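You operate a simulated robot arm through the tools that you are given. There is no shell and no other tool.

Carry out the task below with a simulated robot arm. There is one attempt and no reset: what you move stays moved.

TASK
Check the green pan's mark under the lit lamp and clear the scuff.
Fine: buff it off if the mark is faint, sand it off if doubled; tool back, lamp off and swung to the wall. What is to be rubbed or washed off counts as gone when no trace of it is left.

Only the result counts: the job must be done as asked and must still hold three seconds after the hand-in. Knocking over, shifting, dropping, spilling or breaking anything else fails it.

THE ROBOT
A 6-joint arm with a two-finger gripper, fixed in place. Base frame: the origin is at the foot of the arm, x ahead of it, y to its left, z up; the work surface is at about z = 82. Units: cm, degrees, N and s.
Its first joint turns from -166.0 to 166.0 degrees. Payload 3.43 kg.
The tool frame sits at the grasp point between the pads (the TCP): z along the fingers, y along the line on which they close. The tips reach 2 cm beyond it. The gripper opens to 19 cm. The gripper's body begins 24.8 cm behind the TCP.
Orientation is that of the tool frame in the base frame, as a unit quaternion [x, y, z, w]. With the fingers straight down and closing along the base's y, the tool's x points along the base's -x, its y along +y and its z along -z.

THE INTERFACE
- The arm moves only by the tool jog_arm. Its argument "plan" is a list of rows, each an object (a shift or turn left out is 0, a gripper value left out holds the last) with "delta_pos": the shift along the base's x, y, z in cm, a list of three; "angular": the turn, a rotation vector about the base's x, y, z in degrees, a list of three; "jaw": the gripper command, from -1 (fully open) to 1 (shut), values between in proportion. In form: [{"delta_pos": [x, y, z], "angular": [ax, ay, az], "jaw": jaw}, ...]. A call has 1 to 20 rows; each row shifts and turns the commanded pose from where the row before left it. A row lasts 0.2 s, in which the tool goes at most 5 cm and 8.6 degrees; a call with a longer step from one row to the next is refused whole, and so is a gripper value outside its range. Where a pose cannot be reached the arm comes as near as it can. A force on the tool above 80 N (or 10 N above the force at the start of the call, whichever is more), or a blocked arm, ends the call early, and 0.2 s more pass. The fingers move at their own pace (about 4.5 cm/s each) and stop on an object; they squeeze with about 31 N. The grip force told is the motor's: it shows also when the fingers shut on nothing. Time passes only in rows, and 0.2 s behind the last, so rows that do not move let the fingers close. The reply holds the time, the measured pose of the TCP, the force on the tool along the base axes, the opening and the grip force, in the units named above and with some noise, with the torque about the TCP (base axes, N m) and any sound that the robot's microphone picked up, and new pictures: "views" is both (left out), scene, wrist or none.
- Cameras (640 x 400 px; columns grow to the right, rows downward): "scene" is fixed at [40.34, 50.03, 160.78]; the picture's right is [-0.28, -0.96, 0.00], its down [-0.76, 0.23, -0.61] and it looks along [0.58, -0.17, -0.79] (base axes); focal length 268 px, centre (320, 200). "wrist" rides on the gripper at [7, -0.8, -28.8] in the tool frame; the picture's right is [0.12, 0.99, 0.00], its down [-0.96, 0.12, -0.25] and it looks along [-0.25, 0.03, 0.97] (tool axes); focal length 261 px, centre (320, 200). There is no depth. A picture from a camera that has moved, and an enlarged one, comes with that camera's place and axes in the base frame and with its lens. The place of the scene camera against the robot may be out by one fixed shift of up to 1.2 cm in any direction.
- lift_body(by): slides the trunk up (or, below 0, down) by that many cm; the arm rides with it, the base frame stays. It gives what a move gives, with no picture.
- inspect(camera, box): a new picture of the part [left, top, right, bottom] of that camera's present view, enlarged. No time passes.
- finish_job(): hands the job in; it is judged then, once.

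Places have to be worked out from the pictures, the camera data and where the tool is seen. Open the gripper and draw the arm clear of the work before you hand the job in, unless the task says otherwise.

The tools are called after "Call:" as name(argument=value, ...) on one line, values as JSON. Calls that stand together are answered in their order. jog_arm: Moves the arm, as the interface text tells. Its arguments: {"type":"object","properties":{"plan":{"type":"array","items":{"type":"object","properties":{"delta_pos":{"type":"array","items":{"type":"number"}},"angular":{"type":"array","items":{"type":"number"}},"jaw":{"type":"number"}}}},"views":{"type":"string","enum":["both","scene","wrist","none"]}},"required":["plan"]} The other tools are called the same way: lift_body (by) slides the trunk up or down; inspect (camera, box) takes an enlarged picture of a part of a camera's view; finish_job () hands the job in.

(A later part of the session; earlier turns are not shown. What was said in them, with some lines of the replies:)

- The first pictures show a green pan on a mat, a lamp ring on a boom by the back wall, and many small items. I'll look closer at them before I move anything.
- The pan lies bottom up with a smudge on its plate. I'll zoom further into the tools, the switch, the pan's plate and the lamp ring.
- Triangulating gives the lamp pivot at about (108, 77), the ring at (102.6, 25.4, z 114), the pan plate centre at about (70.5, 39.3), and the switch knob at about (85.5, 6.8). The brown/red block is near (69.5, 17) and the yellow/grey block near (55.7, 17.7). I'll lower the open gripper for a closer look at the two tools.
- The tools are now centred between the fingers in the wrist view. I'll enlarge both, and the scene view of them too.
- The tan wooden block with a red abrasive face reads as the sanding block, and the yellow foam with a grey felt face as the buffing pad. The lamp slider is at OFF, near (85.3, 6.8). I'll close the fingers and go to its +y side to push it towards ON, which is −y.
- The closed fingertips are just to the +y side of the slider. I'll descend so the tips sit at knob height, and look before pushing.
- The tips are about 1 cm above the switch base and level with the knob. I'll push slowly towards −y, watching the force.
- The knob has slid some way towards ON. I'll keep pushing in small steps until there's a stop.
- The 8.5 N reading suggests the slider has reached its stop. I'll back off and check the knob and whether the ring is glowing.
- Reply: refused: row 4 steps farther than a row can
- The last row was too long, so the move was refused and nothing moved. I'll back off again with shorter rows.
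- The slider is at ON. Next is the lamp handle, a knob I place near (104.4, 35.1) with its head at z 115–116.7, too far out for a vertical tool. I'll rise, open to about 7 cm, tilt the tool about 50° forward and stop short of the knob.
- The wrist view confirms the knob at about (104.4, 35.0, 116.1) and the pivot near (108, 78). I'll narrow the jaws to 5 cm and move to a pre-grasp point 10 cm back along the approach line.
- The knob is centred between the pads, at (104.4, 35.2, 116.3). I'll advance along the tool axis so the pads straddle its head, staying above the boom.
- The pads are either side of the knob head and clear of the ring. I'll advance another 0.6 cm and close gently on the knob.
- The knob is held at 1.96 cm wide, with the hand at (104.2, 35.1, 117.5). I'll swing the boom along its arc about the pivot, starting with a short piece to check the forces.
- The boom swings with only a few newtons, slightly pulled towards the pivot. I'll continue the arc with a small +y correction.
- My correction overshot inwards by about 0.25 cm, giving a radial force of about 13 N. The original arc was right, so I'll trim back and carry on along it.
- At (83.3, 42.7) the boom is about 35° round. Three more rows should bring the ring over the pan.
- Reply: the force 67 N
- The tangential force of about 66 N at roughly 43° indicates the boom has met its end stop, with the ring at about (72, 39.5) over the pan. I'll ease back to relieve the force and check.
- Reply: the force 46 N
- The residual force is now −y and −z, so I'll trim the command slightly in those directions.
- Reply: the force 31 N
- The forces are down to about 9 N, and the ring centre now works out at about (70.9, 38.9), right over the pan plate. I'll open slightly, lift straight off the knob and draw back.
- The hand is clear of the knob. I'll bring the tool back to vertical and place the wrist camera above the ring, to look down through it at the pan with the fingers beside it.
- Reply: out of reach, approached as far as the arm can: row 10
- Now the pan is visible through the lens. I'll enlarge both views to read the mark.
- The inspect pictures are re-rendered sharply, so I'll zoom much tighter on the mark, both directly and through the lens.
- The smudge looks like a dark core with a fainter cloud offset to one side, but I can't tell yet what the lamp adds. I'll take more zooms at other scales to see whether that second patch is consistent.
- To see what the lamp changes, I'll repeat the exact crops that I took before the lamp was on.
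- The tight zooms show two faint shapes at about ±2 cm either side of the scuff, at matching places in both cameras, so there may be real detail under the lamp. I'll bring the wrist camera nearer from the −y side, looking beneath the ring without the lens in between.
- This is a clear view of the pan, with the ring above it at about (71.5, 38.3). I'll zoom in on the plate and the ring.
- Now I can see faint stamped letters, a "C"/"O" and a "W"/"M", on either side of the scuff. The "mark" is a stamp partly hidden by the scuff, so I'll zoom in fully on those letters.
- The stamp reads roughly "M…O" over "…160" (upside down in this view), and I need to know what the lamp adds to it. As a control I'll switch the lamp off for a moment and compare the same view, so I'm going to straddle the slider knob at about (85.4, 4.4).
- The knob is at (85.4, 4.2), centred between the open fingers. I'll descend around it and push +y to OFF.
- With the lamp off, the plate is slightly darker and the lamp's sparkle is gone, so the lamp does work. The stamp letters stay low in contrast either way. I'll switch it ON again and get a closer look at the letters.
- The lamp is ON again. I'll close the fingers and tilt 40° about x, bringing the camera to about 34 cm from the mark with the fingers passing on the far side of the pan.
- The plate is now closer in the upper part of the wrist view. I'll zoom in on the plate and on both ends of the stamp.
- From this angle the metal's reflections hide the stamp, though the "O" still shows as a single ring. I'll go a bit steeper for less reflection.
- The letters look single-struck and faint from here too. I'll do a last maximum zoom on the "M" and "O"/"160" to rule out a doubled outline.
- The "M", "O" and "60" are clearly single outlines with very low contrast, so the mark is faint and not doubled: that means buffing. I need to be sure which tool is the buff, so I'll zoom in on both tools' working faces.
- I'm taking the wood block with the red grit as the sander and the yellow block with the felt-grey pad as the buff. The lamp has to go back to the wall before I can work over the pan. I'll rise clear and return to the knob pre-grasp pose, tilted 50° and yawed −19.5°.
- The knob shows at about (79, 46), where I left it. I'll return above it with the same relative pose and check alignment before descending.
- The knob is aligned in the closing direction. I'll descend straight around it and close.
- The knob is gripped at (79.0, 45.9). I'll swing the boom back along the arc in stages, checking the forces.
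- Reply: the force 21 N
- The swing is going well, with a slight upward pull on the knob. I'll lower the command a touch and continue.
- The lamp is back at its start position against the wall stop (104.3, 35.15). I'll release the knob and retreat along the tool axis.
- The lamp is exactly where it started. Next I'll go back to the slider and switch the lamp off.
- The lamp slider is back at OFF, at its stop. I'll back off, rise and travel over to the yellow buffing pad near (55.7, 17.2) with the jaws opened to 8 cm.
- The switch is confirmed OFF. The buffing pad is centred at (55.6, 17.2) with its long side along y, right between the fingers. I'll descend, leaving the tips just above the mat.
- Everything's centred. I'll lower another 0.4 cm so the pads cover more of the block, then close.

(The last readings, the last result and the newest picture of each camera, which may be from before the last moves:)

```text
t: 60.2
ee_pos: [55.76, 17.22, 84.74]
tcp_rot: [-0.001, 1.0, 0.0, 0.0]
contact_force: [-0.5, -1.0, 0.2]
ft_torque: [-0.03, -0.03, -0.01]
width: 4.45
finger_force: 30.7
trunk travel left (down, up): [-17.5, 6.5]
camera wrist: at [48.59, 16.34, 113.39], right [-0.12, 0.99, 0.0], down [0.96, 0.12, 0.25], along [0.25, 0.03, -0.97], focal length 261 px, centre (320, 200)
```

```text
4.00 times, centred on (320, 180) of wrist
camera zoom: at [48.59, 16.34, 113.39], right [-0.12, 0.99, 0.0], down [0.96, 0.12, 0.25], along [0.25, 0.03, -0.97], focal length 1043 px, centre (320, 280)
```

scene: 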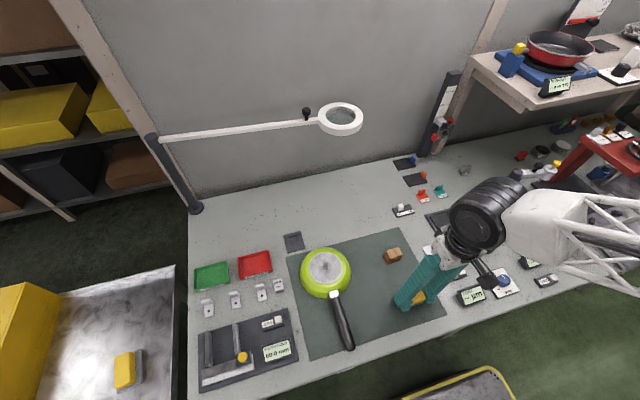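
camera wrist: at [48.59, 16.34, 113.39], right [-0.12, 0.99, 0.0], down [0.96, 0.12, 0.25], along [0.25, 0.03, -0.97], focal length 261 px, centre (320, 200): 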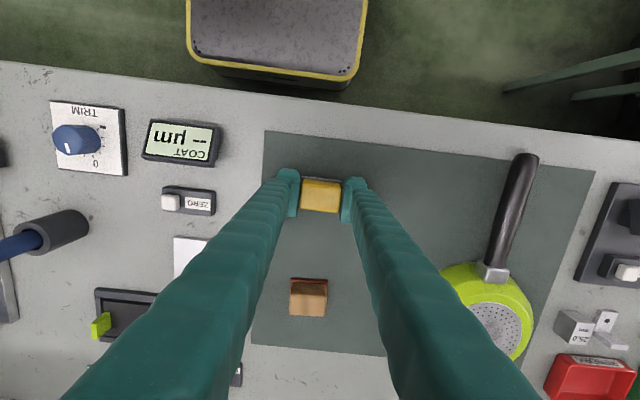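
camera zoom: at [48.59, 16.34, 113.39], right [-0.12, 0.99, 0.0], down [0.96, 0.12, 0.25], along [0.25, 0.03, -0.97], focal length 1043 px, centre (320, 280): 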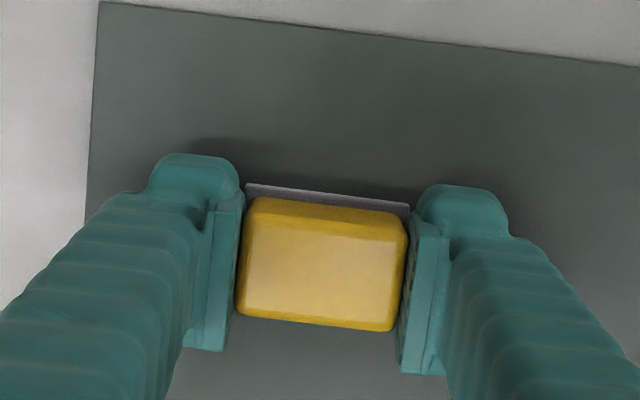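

The pad is held firmly (4.45 cm, 31 N), picked at TCP (55.76, 17.22, 84.74). Before using it I'll lift it and turn its working face towards the scene camera, to confirm it's felt and not abrasive.

Call:
jog_arm(plan=[{"delta_pos": [0, 0, 2]}, {"delta_pos": [0, 0, 4.5]}, {"delta_pos": [0, 0, 4.5]}, {"delta_pos": [0.3, 0, 4.5], "angular": [8, 0, 0]}, {"delta_pos": [0.3, 0, 4.5], "angular": [8, 0, 0]}, {"delta_pos": [0.3, 0, 4.5], "angular": [8, 0, 0]}, {"delta_pos": [0.3, 0, 4.5], "angular": [8, 0, 0]}, {"delta_pos": [0.3, 0, 4.5], "angular": [8, 0, 0]}, {"delta_pos": [0.3, 0, 4.5], "angular": [8, 0, 0]}, {"delta_pos": [0.3, 0, 4.5], "angular": [8, 0, 0]}, {"delta_pos": [0.3, 0, 4.5], "angular": [8, 0, 0]}, {"delta_pos": [0.3, 0, 4.5], "angular": [8, 0, 0]}, {"delta_pos": [0, 0, 0]}], views="both")

```text
t: 63.0
ee_pos: [58.34, 17.3, 136.42]
tcp_rot: [0.001, 0.808, 0.589, 0.0]
contact_force: [0.2, -0.3, -0.4]
ft_torque: [0.01, -0.01, 0.02]
width: 4.48
finger_force: 31.0
trunk travel left (down, up): [-17.5, 6.5]
camera wrist: at [51.26, -10.42, 144.24], right [-0.12, 0.31, 0.94], down [0.96, -0.2, 0.19], along [0.25, 0.93, -0.27], focal length 261 px, centre (320, 200)
```

scene: 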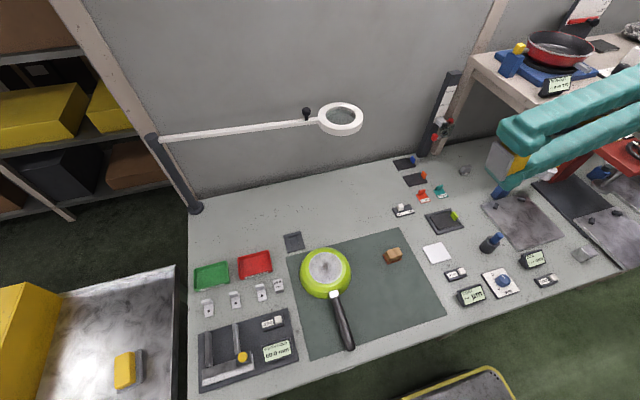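
wrist: 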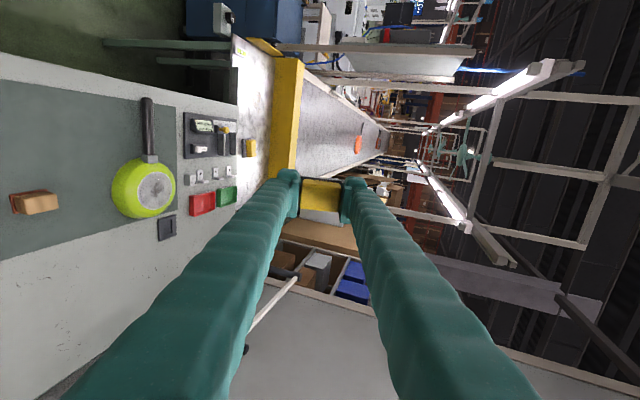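

The pad's working face is now turned towards the scene camera. I'll zoom in on it.

Call:
inspect(camera="scene", box=[475, 120, 545, 200])

Call:
inspect(camera="scene", box=[483, 130, 517, 185])

```text
5.00 times, centred on (510, 160) of scene
camera zoom: at [40.34, 50.03, 160.78], right [-0.28, -0.96, 0.0], down [-0.76, 0.23, -0.61], along [0.58, -0.17, -0.79], focal length 1338 px, centre (-630, 400)
```

zoom: 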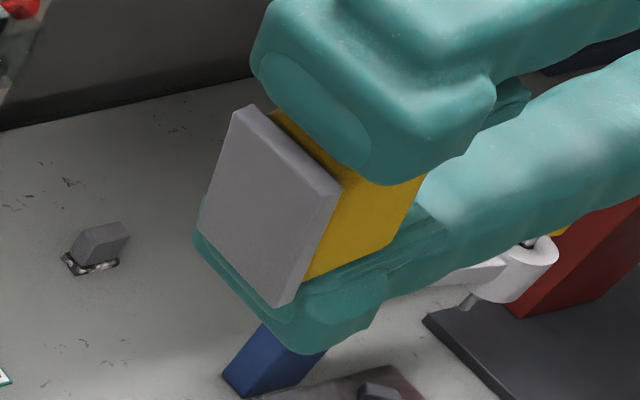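

```text
7.27 times, centred on (500, 158) of scene
camera zoom: at [40.34, 50.03, 160.78], right [-0.28, -0.96, 0.0], down [-0.76, 0.23, -0.61], along [0.58, -0.17, -0.79], focal length 1946 px, centre (-989, 509)
```

zoom: 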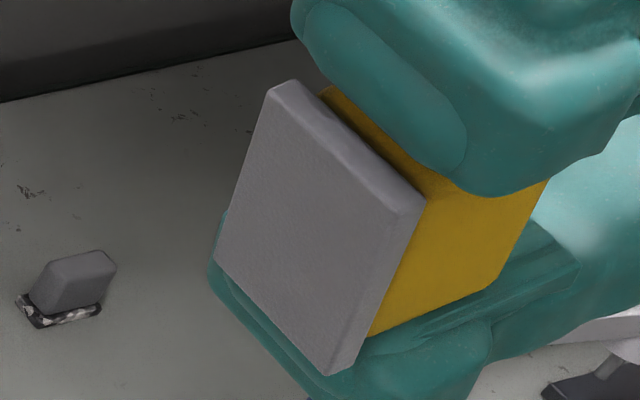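

The face is smooth, fuzzy grey felt with no grit, so this is the buffing pad. Triangulation puts the pan plate at (70.6, 39.4, z 85.8). I'll turn the tool back down and go above the plate.

Call:
jog_arm(plan=[{"delta_pos": [1.36, 2.45, -3.9], "angular": [-8, 0, 0]}, {"delta_pos": [1.36, 2.45, -3.9], "angular": [-8, 0, 0]}, {"delta_pos": [1.36, 2.45, -3.9], "angular": [-8, 0, 0]}, {"delta_pos": [1.36, 2.45, -3.9], "angular": [-8, 0, 0]}, {"delta_pos": [1.36, 2.45, -3.9], "angular": [-8, 0, 0]}, {"delta_pos": [1.36, 2.45, -3.9], "angular": [-8, 0, 0]}, {"delta_pos": [1.36, 2.45, -3.9], "angular": [-8, 0, 0]}, {"delta_pos": [1.36, 2.45, -3.9], "angular": [-8, 0, 0]}, {"delta_pos": [1.36, 2.45, -3.9], "angular": [-8, 0, 0]}, {"delta_pos": [0, 0, -3]}, {"delta_pos": [0, 0, 0]}], views="both")

Call:
inspect(camera="wrist", box=[230, 130, 410, 260])

```text
t: 65.4
ee_pos: [70.58, 39.22, 98.09]
tcp_rot: [0.0, 1.0, 0.0, 0.001]
contact_force: [-0.1, -0.5, -1.2]
ft_torque: [-0.02, 0.03, -0.01]
width: 4.48
finger_force: 31.2
trunk travel left (down, up): [-17.5, 6.5]
camera wrist: at [63.48, 38.37, 126.76], right [-0.12, 0.99, 0.0], down [0.96, 0.12, 0.25], along [0.25, 0.03, -0.97], focal length 261 px, centre (320, 200)
```

scene: 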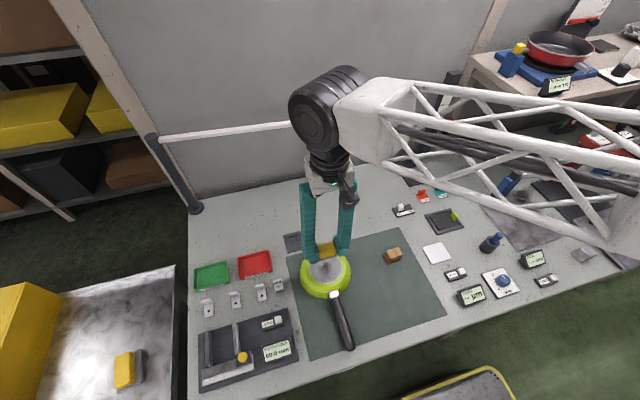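
wrist: 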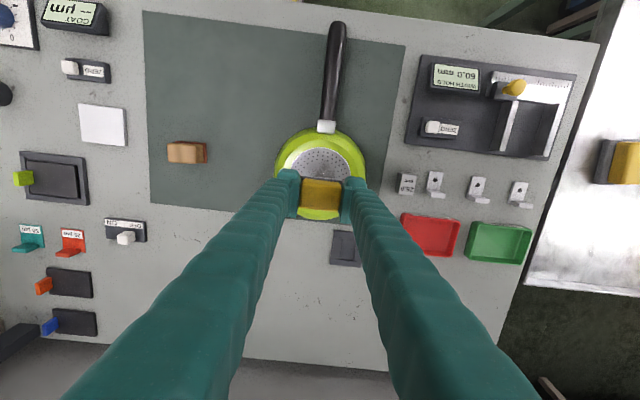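

```text
3.08 times, centred on (320, 195) of wrist
camera zoom: at [63.48, 38.37, 126.76], right [-0.12, 0.99, 0.0], down [0.96, 0.12, 0.25], along [0.25, 0.03, -0.97], focal length 802 px, centre (320, 215)
```

zoom: 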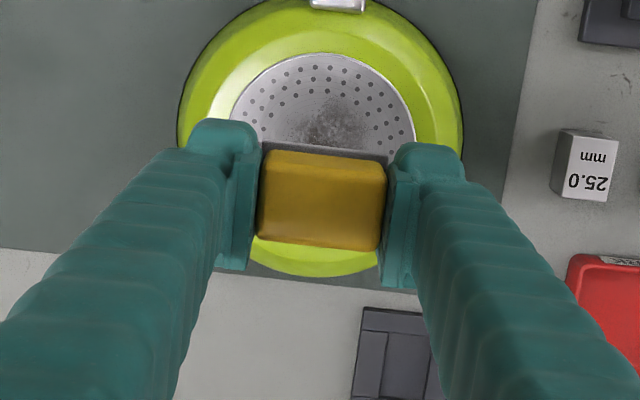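

The tool is centred above the plate at (70.7, 39.2). I'll descend towards it, finishing in small steps to feel the contact.

Call:
jog_arm(plan=[{"delta_pos": [0, 0, -4]}, {"delta_pos": [0, 0, -3]}, {"delta_pos": [0, 0, -1]}, {"delta_pos": [0, 0, -0.5]}, {"delta_pos": [0, 0, 0]}], views="scene")

Call:
inspect(camera="scene", box=[285, 230, 370, 300])

```text
t: 66.6
ee_pos: [70.68, 39.15, 89.51]
tcp_rot: [0.0, 1.0, 0.0, 0.001]
contact_force: [-0.1, -0.5, -2.1]
ft_torque: [0.0, -0.02, -0.01]
width: 4.49
finger_force: 31.5
trunk travel left (down, up): [-17.5, 6.5]
```

scene: 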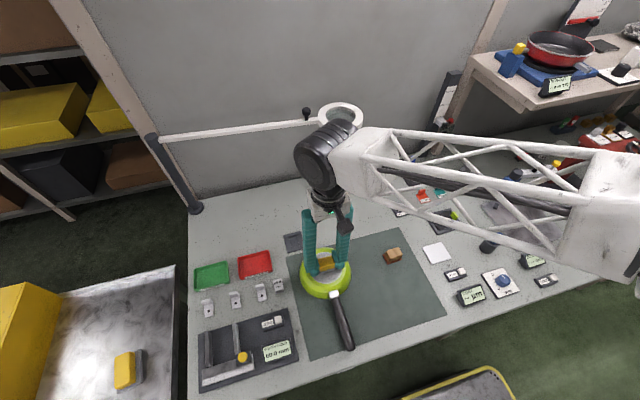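

```text
5.71 times, centred on (328, 265) of scene
camera zoom: at [40.34, 50.03, 160.78], right [-0.28, -0.96, 0.0], down [-0.76, 0.23, -0.61], along [0.58, -0.17, -0.79], focal length 1529 px, centre (277, -171)
```

zoom: 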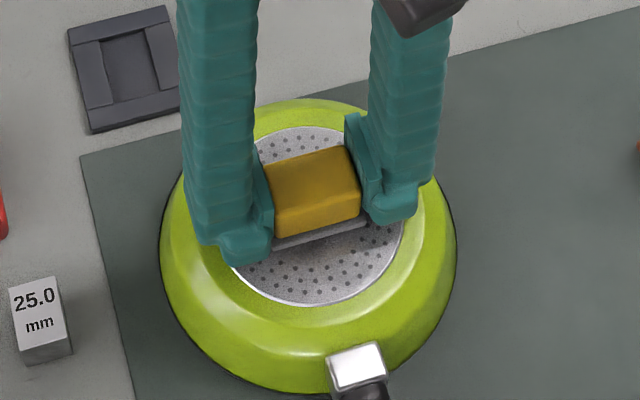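

Call:
jog_arm(plan=[{"delta_pos": [0, 0, -0.3]}, {"delta_pos": [0, 0, -0.3]}, {"delta_pos": [0, 0, -0.2]}], views="none")

```text
t: 67.4
ee_pos: [70.63, 39.18, 89.14]
tcp_rot: [0.0, 1.0, 0.0, 0.001]
contact_force: [-1.2, -0.9, 29.8]
ft_torque: [-0.05, 0.0, 0.01]
width: 4.5
finger_force: 30.7
trunk travel left (down, up): [-17.5, 6.5]
```

Contact is at TCP z ≈ 89.2, and I'm pressing at about 30 N. I'll ease up to a light press before stroking.

Call:
jog_arm(plan=[{"delta_pos": [0, 0, 0.3]}, {"delta_pos": [0, 0, 0]}], views="none")

```text
t: 68.0
ee_pos: [70.49, 39.26, 89.07]
tcp_rot: [0.0, 1.0, 0.0, 0.0]
contact_force: [0.9, 0.6, 11.6]
ft_torque: [0.09, -0.23, 0.03]
width: 4.49
finger_force: 30.9
trunk travel left (down, up): [-17.5, 6.5]
```

Now about 12 N. I'll make a short test stroke in x and check that the pan stays put.

Call:
jog_arm(plan=[{"delta_pos": [0.7, 0, 0]}, {"delta_pos": [0.8, 0, 0]}, {"delta_pos": [-0.8, 0, 0]}, {"delta_pos": [-0.7, 0, 0]}, {"delta_pos": [-0.7, 0, 0]}, {"delta_pos": [-0.8, 0, 0]}, {"delta_pos": [0.8, 0, 0]}, {"delta_pos": [0.7, 0, 0]}], views="scene")

Call:
inspect(camera="scene", box=[285, 230, 370, 300])

```text
t: 69.8
ee_pos: [70.64, 39.33, 89.14]
tcp_rot: [0.0, 1.0, 0.001, 0.0]
contact_force: [-0.5, 0.2, 0.2]
ft_torque: [0.01, -0.02, 0.01]
width: 4.48
finger_force: 31.0
trunk travel left (down, up): [-17.5, 6.5]
```

scene: 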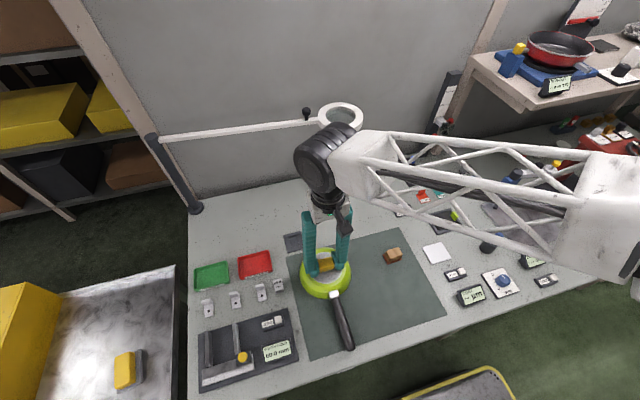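

```text
5.71 times, centred on (328, 265) of scene
camera zoom: at [40.34, 50.03, 160.78], right [-0.28, -0.96, 0.0], down [-0.76, 0.23, -0.61], along [0.58, -0.17, -0.79], focal length 1529 px, centre (277, -171)
```

zoom: 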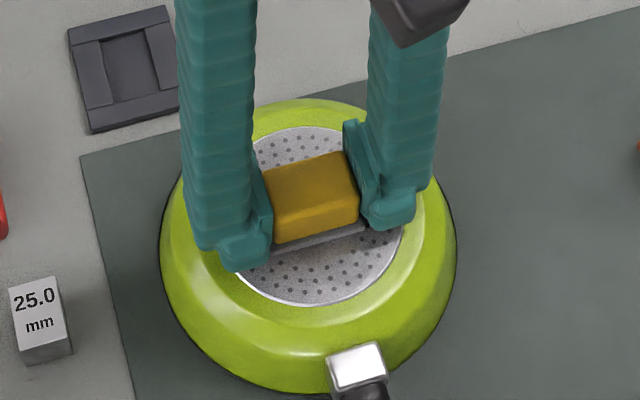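

The pan hasn't moved, and the contact force has relaxed to about 2 N. I'll press slightly more and do a full set of strokes over the scuff.

Call:
jog_arm(plan=[{"delta_pos": [0, 0, -0.15]}, {"delta_pos": [1.2, 0, 0]}, {"delta_pos": [1.2, 0, 0]}, {"delta_pos": [-1.2, 0, 0]}, {"delta_pos": [-1.2, 0, 0]}, {"delta_pos": [-1.2, 0, 0]}, {"delta_pos": [-1.2, 0, 0]}, {"delta_pos": [1.2, 0, 0]}, {"delta_pos": [1.2, 0, 0]}, {"delta_pos": [1.2, 0, 0]}, {"delta_pos": [1.2, 0, 0]}, {"delta_pos": [-1.2, 0, 0]}, {"delta_pos": [-1.2, 0, 0]}, {"delta_pos": [-1.2, 0, 0]}, {"delta_pos": [-1.2, 0, 0]}, {"delta_pos": [1.2, 0, 0]}, {"delta_pos": [1.2, 0, 0]}], views="scene")

Call:
inspect(camera="scene", box=[285, 230, 370, 300])

```text
t: 73.4
ee_pos: [70.44, 39.28, 88.98]
tcp_rot: [0.0, 1.0, 0.0, -0.001]
contact_force: [-9.3, 2.2, 23.0]
ft_torque: [0.03, 0.06, 0.02]
width: 4.49
finger_force: 31.3
trunk travel left (down, up): [-17.5, 6.5]
```

scene: 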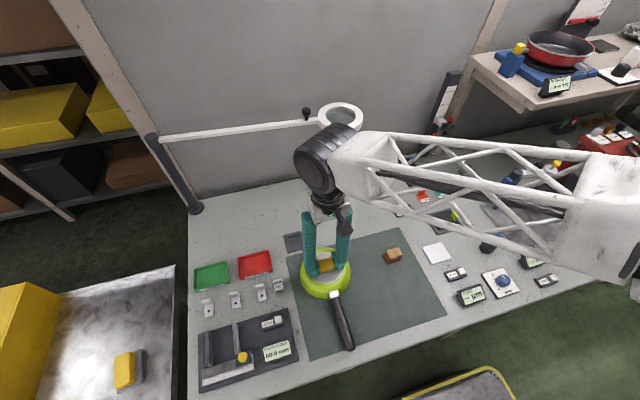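

```text
5.71 times, centred on (328, 265) of scene
camera zoom: at [40.34, 50.03, 160.78], right [-0.28, -0.96, 0.0], down [-0.76, 0.23, -0.61], along [0.58, -0.17, -0.79], focal length 1529 px, centre (277, -171)
```

zoom: 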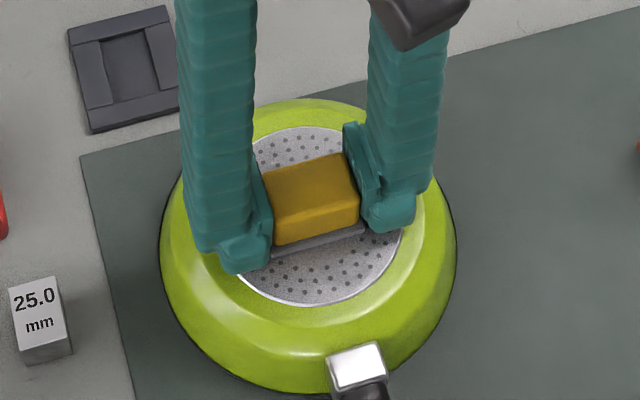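

The pan still hasn't shifted, with 23 N normal and 9 N friction. I'll lift and move the tool off to +x to see the effect on the scuff.

Call:
jog_arm(plan=[{"delta_pos": [0, 0, 2]}, {"delta_pos": [3, 0, 3]}, {"delta_pos": [4, 0, 1]}, {"delta_pos": [3, 0, 0]}], views="scene")

Call:
inspect(camera="scene", box=[295, 240, 360, 305])

Call:
inspect(camera="scene", box=[312, 257, 340, 277])

```text
t: 74.4
ee_pos: [80.55, 39.38, 95.07]
tcp_rot: [0.0, 1.0, 0.0, 0.001]
contact_force: [-0.7, -1.2, 0.0]
ft_torque: [0.02, -0.13, -0.01]
width: 4.45
finger_force: 31.0
trunk travel left (down, up): [-17.5, 6.5]
```

scene: 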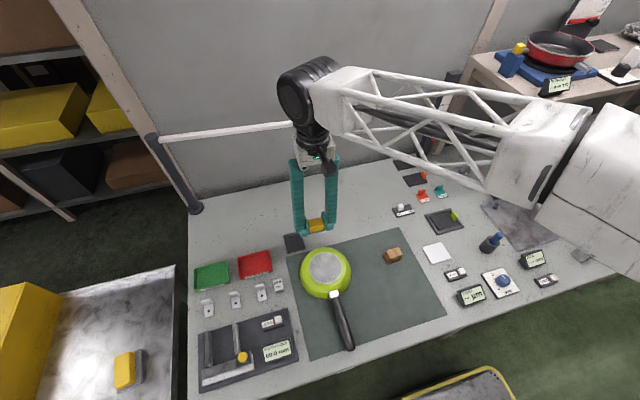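

```text
6.15 times, centred on (328, 272) of scene
camera zoom: at [40.34, 50.03, 160.78], right [-0.28, -0.96, 0.0], down [-0.76, 0.23, -0.61], along [0.58, -0.17, -0.79], focal length 1647 px, centre (274, -246)
```

zoom: 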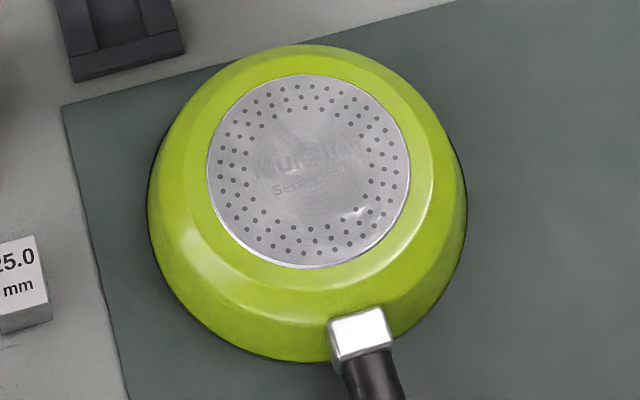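

```text
16.00 times, centred on (326, 267) of scene
camera zoom: at [40.34, 50.03, 160.78], right [-0.28, -0.96, 0.0], down [-0.76, 0.23, -0.61], along [0.58, -0.17, -0.79], focal length 4282 px, centre (224, -872)
```

zoom: 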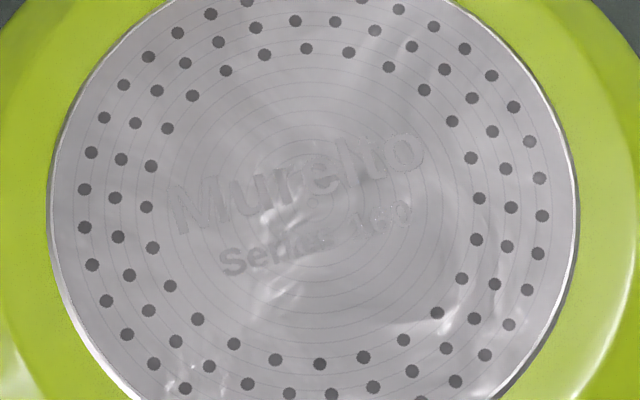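

The dark scuff is gone, and the stamp reads "Murelto Series 160", struck once and faint, which fits the choice of buffing. I'll check closely for any leftover trace with both cameras.

Call:
inspect(camera="wrist", box=[290, 100, 350, 150])

Call:
inspect(camera="scene", box=[306, 252, 346, 282])

Call:
inspect(camera="wrist", box=[200, 60, 440, 230])

```text
8.00 times, centred on (320, 125) of wrist
camera zoom: at [73.52, 38.43, 123.65], right [-0.12, 0.99, 0.0], down [0.96, 0.12, 0.25], along [0.25, 0.03, -0.97], focal length 2085 px, centre (320, 800)
```

zoom: 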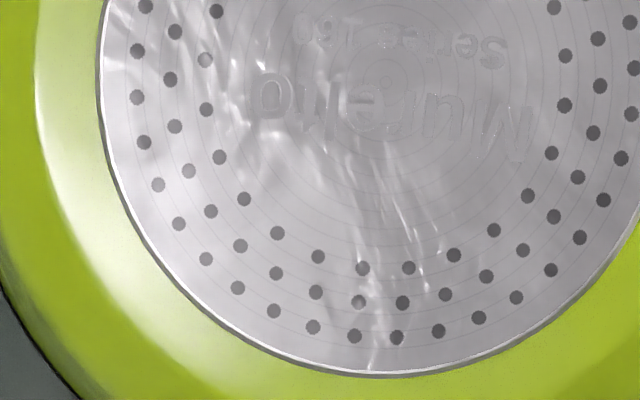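

```text
13.33 times, centred on (326, 267) of scene
camera zoom: at [40.34, 50.03, 160.78], right [-0.28, -0.96, 0.0], down [-0.76, 0.23, -0.61], along [0.58, -0.17, -0.79], focal length 3568 px, centre (240, -693)
```

zoom: 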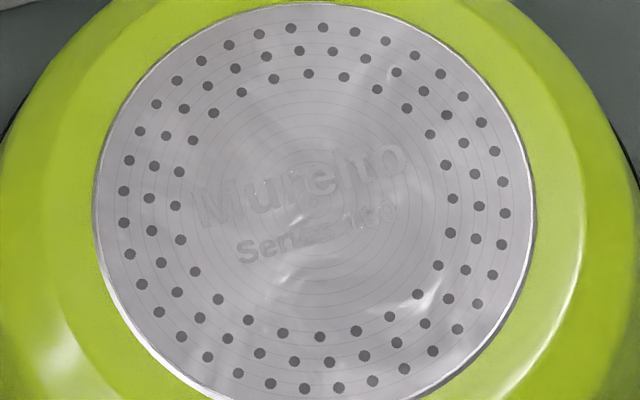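

```text
2.35 times, centred on (320, 145) of wrist
camera zoom: at [73.52, 38.43, 123.65], right [-0.12, 0.99, 0.0], down [0.96, 0.12, 0.25], along [0.25, 0.03, -0.97], focal length 613 px, centre (320, 329)
```

zoom: 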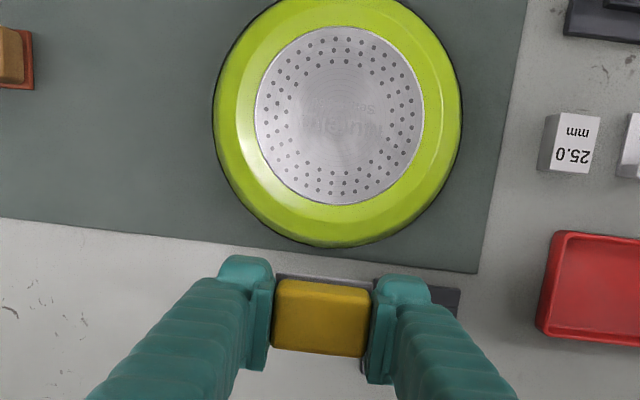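

The plate looks clean from both cameras. To be sure no trace is left at the edges, I'll do one more light pass at y offsets either side.

Call:
jog_arm(plan=[{"delta_pos": [-3.3, 0.3, 0]}, {"delta_pos": [-3.3, 0.3, -1]}, {"delta_pos": [-3.4, 0.4, -2]}, {"delta_pos": [0, 0, -1.6]}, {"delta_pos": [0, 0, -0.9]}, {"delta_pos": [0, 0, -0.4]}, {"delta_pos": [0, 0, 0]}], views="none")

```text
t: 76.0
ee_pos: [70.52, 40.27, 88.93]
tcp_rot: [0.0, 1.0, 0.0, 0.001]
contact_force: [0.5, -0.4, -0.5]
ft_torque: [0.01, -0.06, 0.0]
width: 4.47
finger_force: 31.1
trunk travel left (down, up): [-17.5, 6.5]
```

Call:
jog_arm(plan=[{"delta_pos": [0, 0, -0.25]}, {"delta_pos": [1.2, 0, 0]}, {"delta_pos": [1.2, 0, 0]}, {"delta_pos": [-1.2, 0, 0]}, {"delta_pos": [-1.2, 0, 0]}, {"delta_pos": [-1.2, 0, 0]}, {"delta_pos": [-1.2, 0, 0]}, {"delta_pos": [1.2, 0, 0]}, {"delta_pos": [1.2, 0, 0]}, {"delta_pos": [0, -1.1, 0]}, {"delta_pos": [0, -1.1, 0]}, {"delta_pos": [1.2, 0, 0]}, {"delta_pos": [1.2, 0, 0]}, {"delta_pos": [-1.2, 0, 0]}, {"delta_pos": [-1.2, 0, 0]}, {"delta_pos": [-1.2, 0, 0]}, {"delta_pos": [-1.2, 0, 0]}, {"delta_pos": [1.2, 0, 0]}, {"delta_pos": [1.2, 0, 0]}, {"delta_pos": [0, 1, 0]}], views="none")

```text
t: 80.2
ee_pos: [70.64, 38.98, 88.82]
tcp_rot: [0.0, 1.0, 0.0, -0.001]
contact_force: [-1.1, -3.8, 9.9]
ft_torque: [-0.06, -0.07, -0.06]
width: 4.43
finger_force: 30.8
trunk travel left (down, up): [-17.5, 6.5]
```

That pass ran at about 10–12 N. I'll lift off and check the plate and the pan's position.

Call:
jog_arm(plan=[{"delta_pos": [0, 0, 2]}, {"delta_pos": [0, -2, 4]}, {"delta_pos": [-2, -4, 2]}, {"delta_pos": [-2, -4, 0]}, {"delta_pos": [-2, -4, 0]}, {"delta_pos": [-2, -4, 0]}], views="both")

Call:
inspect(camera="scene", box=[295, 240, 360, 305])

Call:
inspect(camera="scene", box=[312, 257, 340, 277])

Call:
inspect(camera="scene", box=[280, 220, 460, 360])

```text
t: 81.6
ee_pos: [62.63, 21.16, 96.71]
tcp_rot: [0.001, 1.0, 0.001, 0.0]
contact_force: [1.1, 0.2, -1.6]
ft_torque: [-0.13, 0.16, -0.01]
width: 4.45
finger_force: 30.7
trunk travel left (down, up): [-17.5, 6.5]
camera wrist: at [55.52, 20.26, 125.38], right [-0.12, 0.99, 0.0], down [0.96, 0.12, 0.25], along [0.25, 0.03, -0.97], focal length 261 px, centre (320, 200)
```

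scene: 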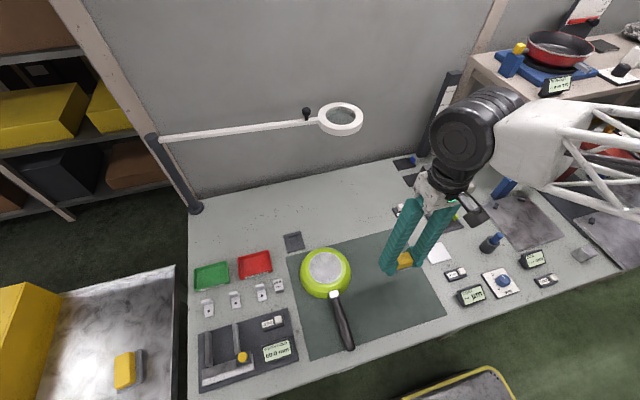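
wrist: 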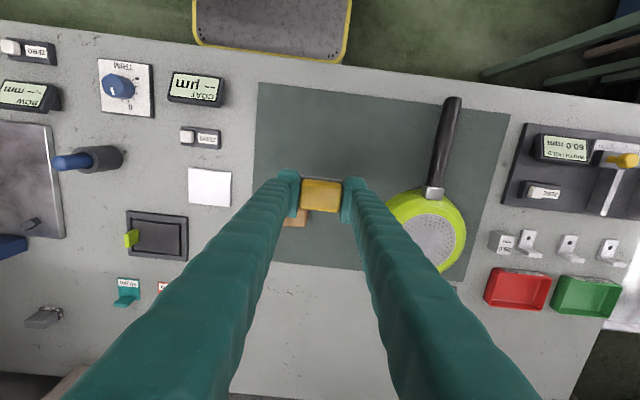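

```text
6.15 times, centred on (328, 272) of scene
camera zoom: at [40.34, 50.03, 160.78], right [-0.28, -0.96, 0.0], down [-0.76, 0.23, -0.61], along [0.58, -0.17, -0.79], focal length 1647 px, centre (274, -246)
```

zoom: 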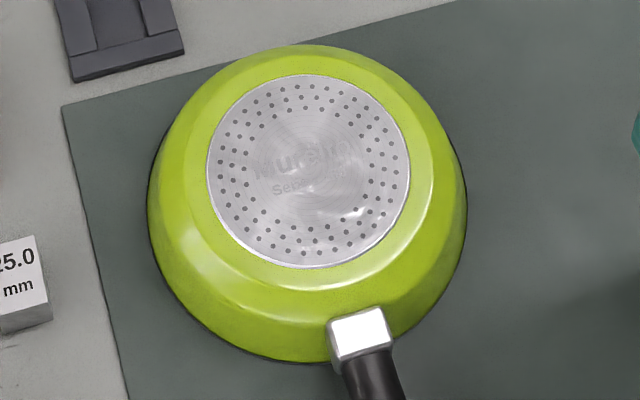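

```text
16.00 times, centred on (326, 267) of scene
camera zoom: at [40.34, 50.03, 160.78], right [-0.28, -0.96, 0.0], down [-0.76, 0.23, -0.61], along [0.58, -0.17, -0.79], focal length 4282 px, centre (224, -872)
```

zoom: 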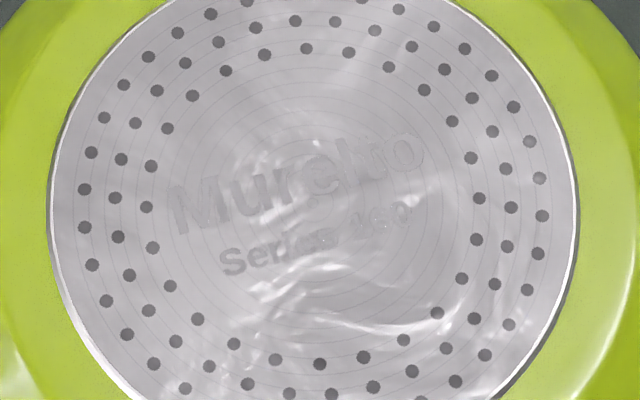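

```text
2.86 times, centred on (370, 290) of scene
camera zoom: at [40.34, 50.03, 160.78], right [-0.28, -0.96, 0.0], down [-0.76, 0.23, -0.61], along [0.58, -0.17, -0.79], focal length 764 px, centre (177, -57)
```

zoom: 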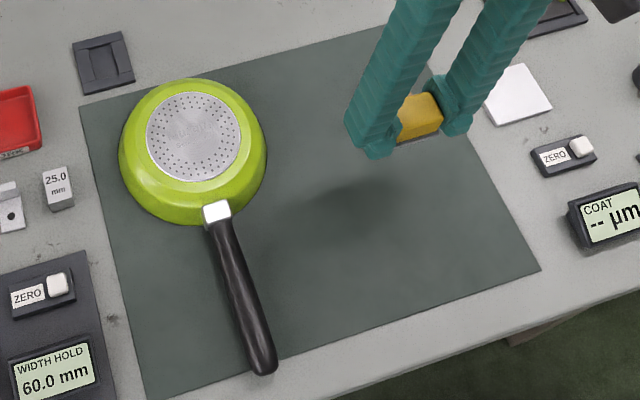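

The plate is clean and the pan is where it was. Now I'll return the buffing pad to its spot at (55.7, 17.2), going first to just above it.

Call:
jog_arm(plan=[{"delta_pos": [-2.3, -1.3, 0]}, {"delta_pos": [-2.3, -1.3, -1]}, {"delta_pos": [-2.27, -1.34, -2]}, {"delta_pos": [0, 0, -3]}, {"delta_pos": [0, 0, -3]}, {"delta_pos": [0, 0, -1.5]}, {"delta_pos": [0, 0, 0]}], views="both")

Call:
inspect(camera="scene", box=[390, 270, 450, 320])

```text
t: 83.2
ee_pos: [55.68, 17.12, 86.19]
tcp_rot: [0.0, 1.0, 0.0, 0.001]
contact_force: [0.2, -0.2, -1.0]
ft_torque: [-0.02, -0.03, -0.02]
width: 4.49
finger_force: 30.7
trunk travel left (down, up): [-17.5, 6.5]
camera wrist: at [48.72, 16.2, 114.9], right [-0.12, 0.99, 0.0], down [0.96, 0.12, 0.25], along [0.25, 0.03, -0.97], focal length 261 px, centre (320, 200)
```

scene: 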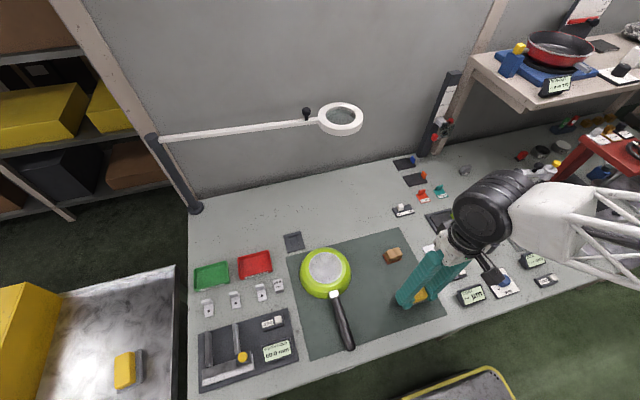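
wrist: 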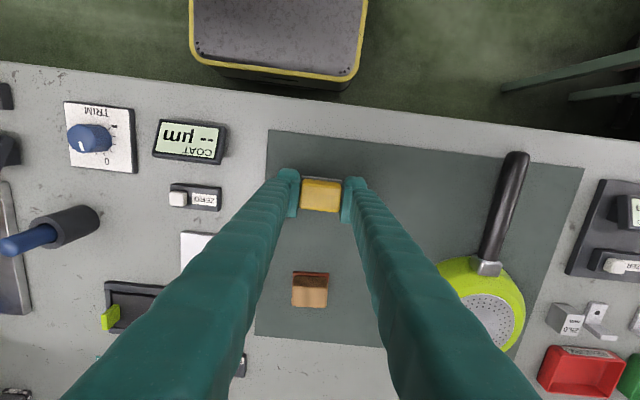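

```text
8.00 times, centred on (420, 295) of scene
camera zoom: at [40.34, 50.03, 160.78], right [-0.28, -0.96, 0.0], down [-0.76, 0.23, -0.61], along [0.58, -0.17, -0.79], focal length 2141 px, centre (-480, -560)
```

zoom: 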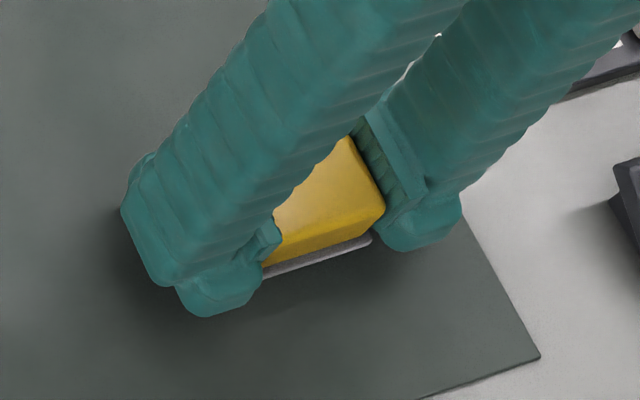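

The tool is 1.4 cm above its rest height at the right x–y. I'll lower it in small steps until it touches the mat.

Call:
jog_arm(plan=[{"delta_pos": [0.05, 0.08, -0.7]}, {"delta_pos": [0, 0, -0.5]}, {"delta_pos": [0, 0, -0.3]}, {"delta_pos": [0, 0, 0]}], views="none")

```text
t: 84.2
ee_pos: [55.82, 17.15, 84.92]
tcp_rot: [0.0, 1.0, -0.001, 0.0]
contact_force: [-0.1, -0.7, -1.4]
ft_torque: [0.02, -0.02, 0.0]
width: 4.48
finger_force: 30.6
trunk travel left (down, up): [-17.5, 6.5]
```

Call:
jog_arm(plan=[{"delta_pos": [0, 0, -0.2]}, {"delta_pos": [0, 0, -0.1]}, {"delta_pos": [0, 0, 0]}], views="none")

```text
t: 85.0
ee_pos: [55.92, 17.16, 84.7]
tcp_rot: [0.001, 1.0, 0.0, 0.001]
contact_force: [-0.7, -1.7, 23.9]
ft_torque: [-0.07, 0.09, -0.05]
width: 4.46
finger_force: 30.7
trunk travel left (down, up): [-17.5, 6.5]
```

The tool is on the mat, pressing at 24 N. I'll relieve the pressure, open and rise.

Call:
jog_arm(plan=[{"delta_pos": [0, 0, 0.3]}, {"delta_pos": [0, 0, 0]}, {"delta_pos": [0, 0, 0], "jaw": 0.3}, {"delta_pos": [0, 0, 0], "jaw": 0.1}, {"delta_pos": [0, 0, 0]}, {"delta_pos": [0, 0, 1]}, {"delta_pos": [0, 0, 3]}, {"delta_pos": [0, 0, 4]}, {"delta_pos": [0, 0, 4]}, {"delta_pos": [0, 0, 4]}], views="both")

Call:
inspect(camera="wrist", box=[260, 140, 380, 230])

Call:
inspect(camera="scene", box=[280, 220, 460, 360])

```text
t: 87.2
ee_pos: [55.89, 17.19, 100.83]
tcp_rot: [0.0, 1.0, 0.0, 0.0]
contact_force: [-0.6, 0.0, -0.3]
ft_torque: [-0.03, 0.05, 0.01]
width: 8.54
finger_force: 0.1
trunk travel left (down, up): [-17.5, 6.5]
camera wrist: at [48.79, 16.25, 129.43], right [-0.12, 0.99, 0.0], down [0.96, 0.12, 0.25], along [0.25, 0.03, -0.97], focal length 261 px, centre (320, 200)
```

scene: 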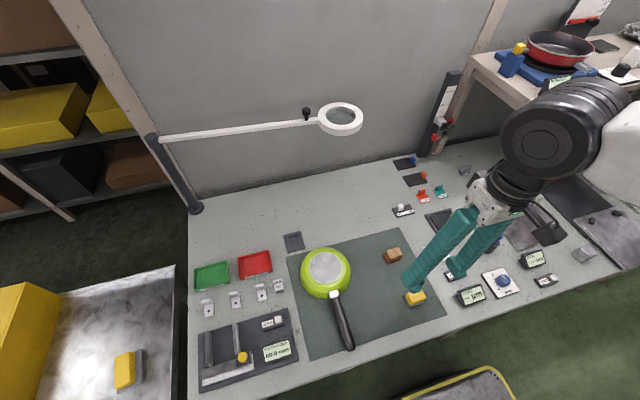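
wrist: 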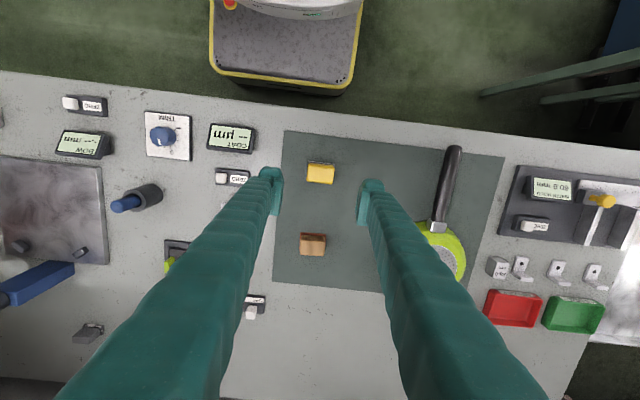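

```text
4.44 times, centred on (320, 185) of wrist
camera zoom: at [48.79, 16.25, 129.43], right [-0.12, 0.99, 0.0], down [0.96, 0.12, 0.25], along [0.25, 0.03, -0.97], focal length 1158 px, centre (320, 267)
```

zoom: 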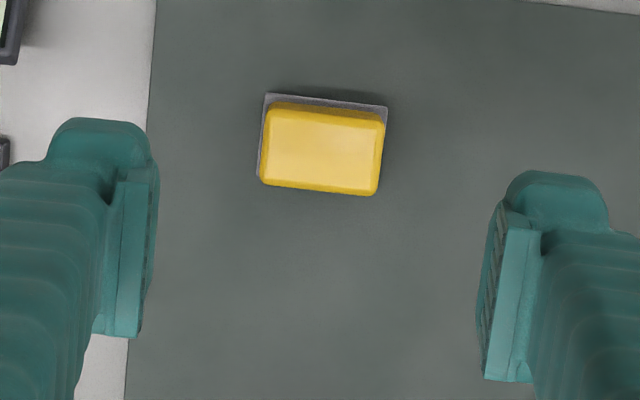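

```text
2.86 times, centred on (370, 290) of scene
camera zoom: at [40.34, 50.03, 160.78], right [-0.28, -0.96, 0.0], down [-0.76, 0.23, -0.61], along [0.58, -0.17, -0.79], focal length 764 px, centre (177, -57)
```

zoom: 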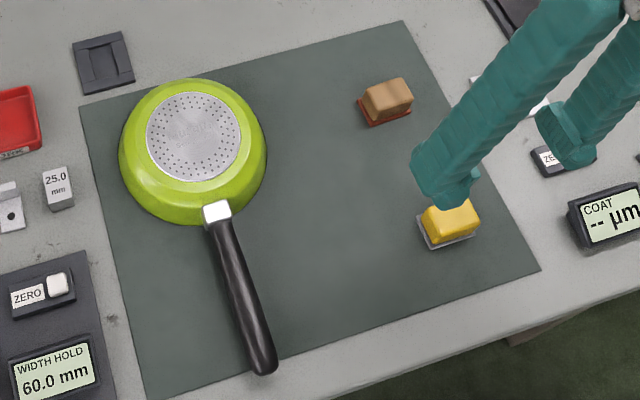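

The buffing pad is back in its original spot, and the pan and the sanding block haven't moved. I'll open the gripper, draw the arm up and clear, and do a last check.

Call:
jog_arm(plan=[{"delta_pos": [0, -1, 4]}, {"delta_pos": [0, -2, 4]}, {"delta_pos": [0, -3, 4], "jaw": -1}, {"delta_pos": [0, -3, 4]}, {"delta_pos": [0, -3, 4]}, {"delta_pos": [-1, -3, 4]}, {"delta_pos": [-1, -3, 4]}, {"delta_pos": [0, 0, 0]}, {"delta_pos": [0, 0, 0]}], views="both")

Call:
inspect(camera="scene", box=[312, 257, 340, 277])

Call:
inspect(camera="scene", box=[370, 180, 430, 225])

Call:
inspect(camera="scene", box=[140, 80, 380, 230])

Call:
inspect(camera="scene", box=[280, 220, 460, 360])

```text
refused: row 6 steps farther than a row can; nothing moved
```

```text
16.00 times, centred on (326, 267) of scene
camera zoom: at [40.34, 50.03, 160.78], right [-0.28, -0.96, 0.0], down [-0.76, 0.23, -0.61], along [0.58, -0.17, -0.79], focal length 4282 px, centre (224, -872)
```

zoom: 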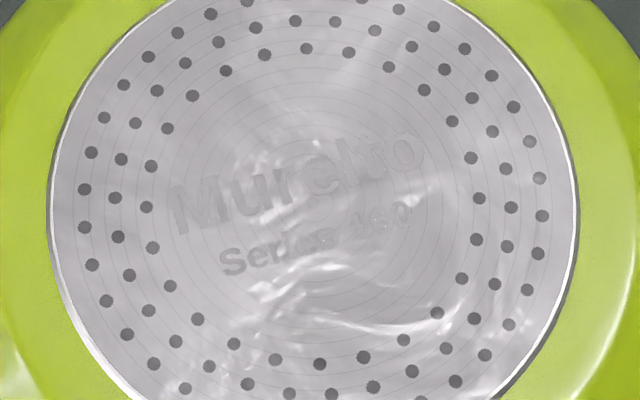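

```text
8.89 times, centred on (400, 202) of scene
camera zoom: at [40.34, 50.03, 160.78], right [-0.28, -0.96, 0.0], down [-0.76, 0.23, -0.61], along [0.58, -0.17, -0.79], focal length 2379 px, centre (-391, 178)
```

zoom: 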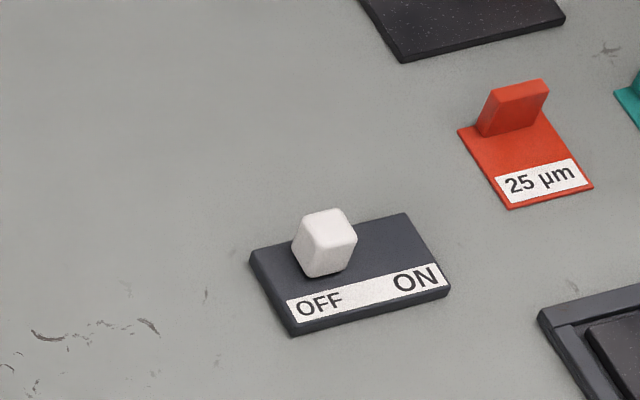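

```text
2.67 times, centred on (260, 155) of scene
camera zoom: at [40.34, 50.03, 160.78], right [-0.28, -0.96, 0.0], down [-0.76, 0.23, -0.61], along [0.58, -0.17, -0.79], focal length 714 px, centre (480, 320)
```

zoom: 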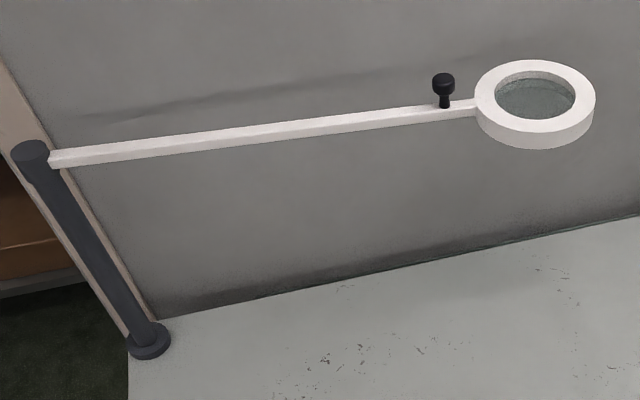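

```text
2.86 times, centred on (370, 290) of scene
camera zoom: at [40.34, 50.03, 160.78], right [-0.28, -0.96, 0.0], down [-0.76, 0.23, -0.61], along [0.58, -0.17, -0.79], focal length 764 px, centre (177, -57)
```

zoom: 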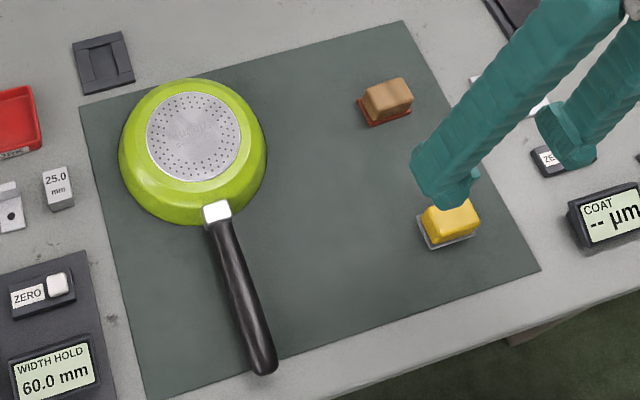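

One row was too long, so the retreat was refused. The checks still show the lamp at the wall, the switch OFF and the plate clean. I'll retreat with shorter rows.

Call:
jog_arm(plan=[{"delta_pos": [0, 0, 4.5]}, {"delta_pos": [0, -1, 4.5]}, {"delta_pos": [0, -2, 4]}, {"delta_pos": [0, -2, 4], "jaw": -1}, {"delta_pos": [0, -2, 4]}, {"delta_pos": [0, -2, 4]}, {"delta_pos": [0, -2, 4]}, {"delta_pos": [0, 0, 0]}, {"delta_pos": [0, 0, 0]}], views="both")

Call:
inspect(camera="scene", box=[280, 220, 460, 360])

Call:
inspect(camera="scene", box=[402, 286, 430, 308])

```text
t: 89.2
ee_pos: [55.87, 6.23, 129.77]
tcp_rot: [0.0, 1.0, 0.0, 0.0]
contact_force: [-0.6, 0.0, 0.4]
ft_torque: [0.02, 0.02, 0.01]
width: 19.02
finger_force: 0.2
trunk travel left (down, up): [-17.5, 6.5]
camera wrist: at [48.8, 5.33, 158.43], right [-0.12, 0.99, 0.0], down [0.96, 0.12, 0.25], along [0.25, 0.03, -0.97], focal length 261 px, centre (320, 200)
```

scene: 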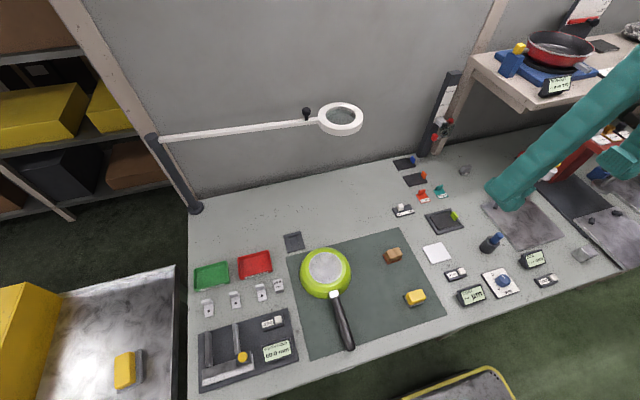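
wrist: 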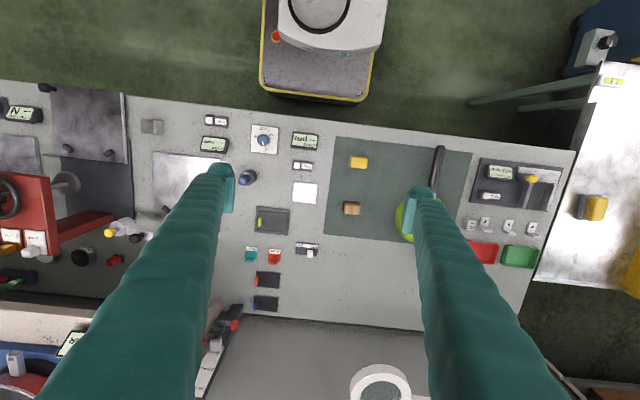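

```text
2.86 times, centred on (370, 290) of scene
camera zoom: at [40.34, 50.03, 160.78], right [-0.28, -0.96, 0.0], down [-0.76, 0.23, -0.61], along [0.58, -0.17, -0.79], focal length 764 px, centre (177, -57)
```

zoom: 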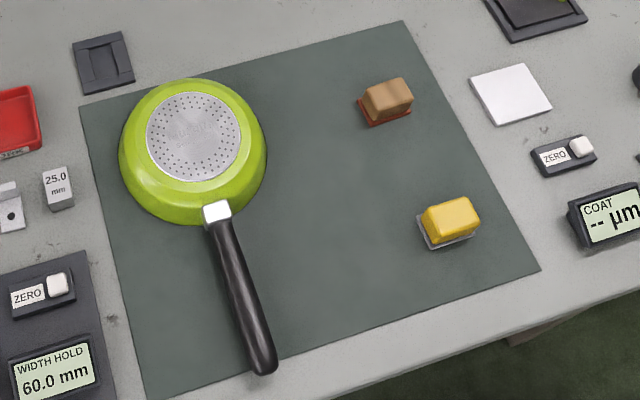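

```text
16.00 times, centred on (416, 297) of scene
camera zoom: at [40.34, 50.03, 160.78], right [-0.28, -0.96, 0.0], down [-0.76, 0.23, -0.61], along [0.58, -0.17, -0.79], focal length 4282 px, centre (-1216, -1352)
```

zoom: 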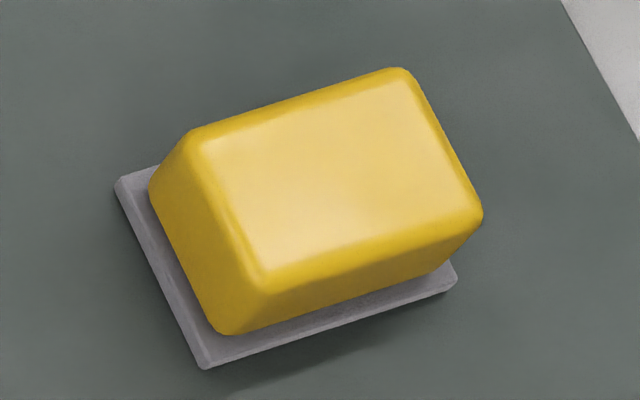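

The final views show the scuff gone and the pan unmoved. The buffing pad is back within about a millimetre, the lamp is off and against the wall, and the gripper is open and clear. I'm handing the job in.

Call:
finish_job()

```text
The job is handed in.
```

The green pan's scuff is buffed off, and I've handed the job in. I haven't seen the judge's result.

- **The mark:** under the lit lamp the stamp, "Murelto Series 160", looked faint and struck once, with no doubled outline. I first read it from the letters around the scuff. With the scuff gone the whole stamp showed the same.
- **Choice of tool:** neither tool is labelled. I took the yellow block as the buff because its face is smooth grey felt, and the wooden block with the red face as the sander.
- **The scuff:** no trace shows in close-ups from either camera. Those close-ups were taken after the lamp was off and back at the wall, so I didn't recheck the plate under the light.
- **Everything else:** the buff is back within about a millimetre of where it was. The lamp is off and against its wall stop, and the pan didn't move. The gripper is open and the arm is clear.
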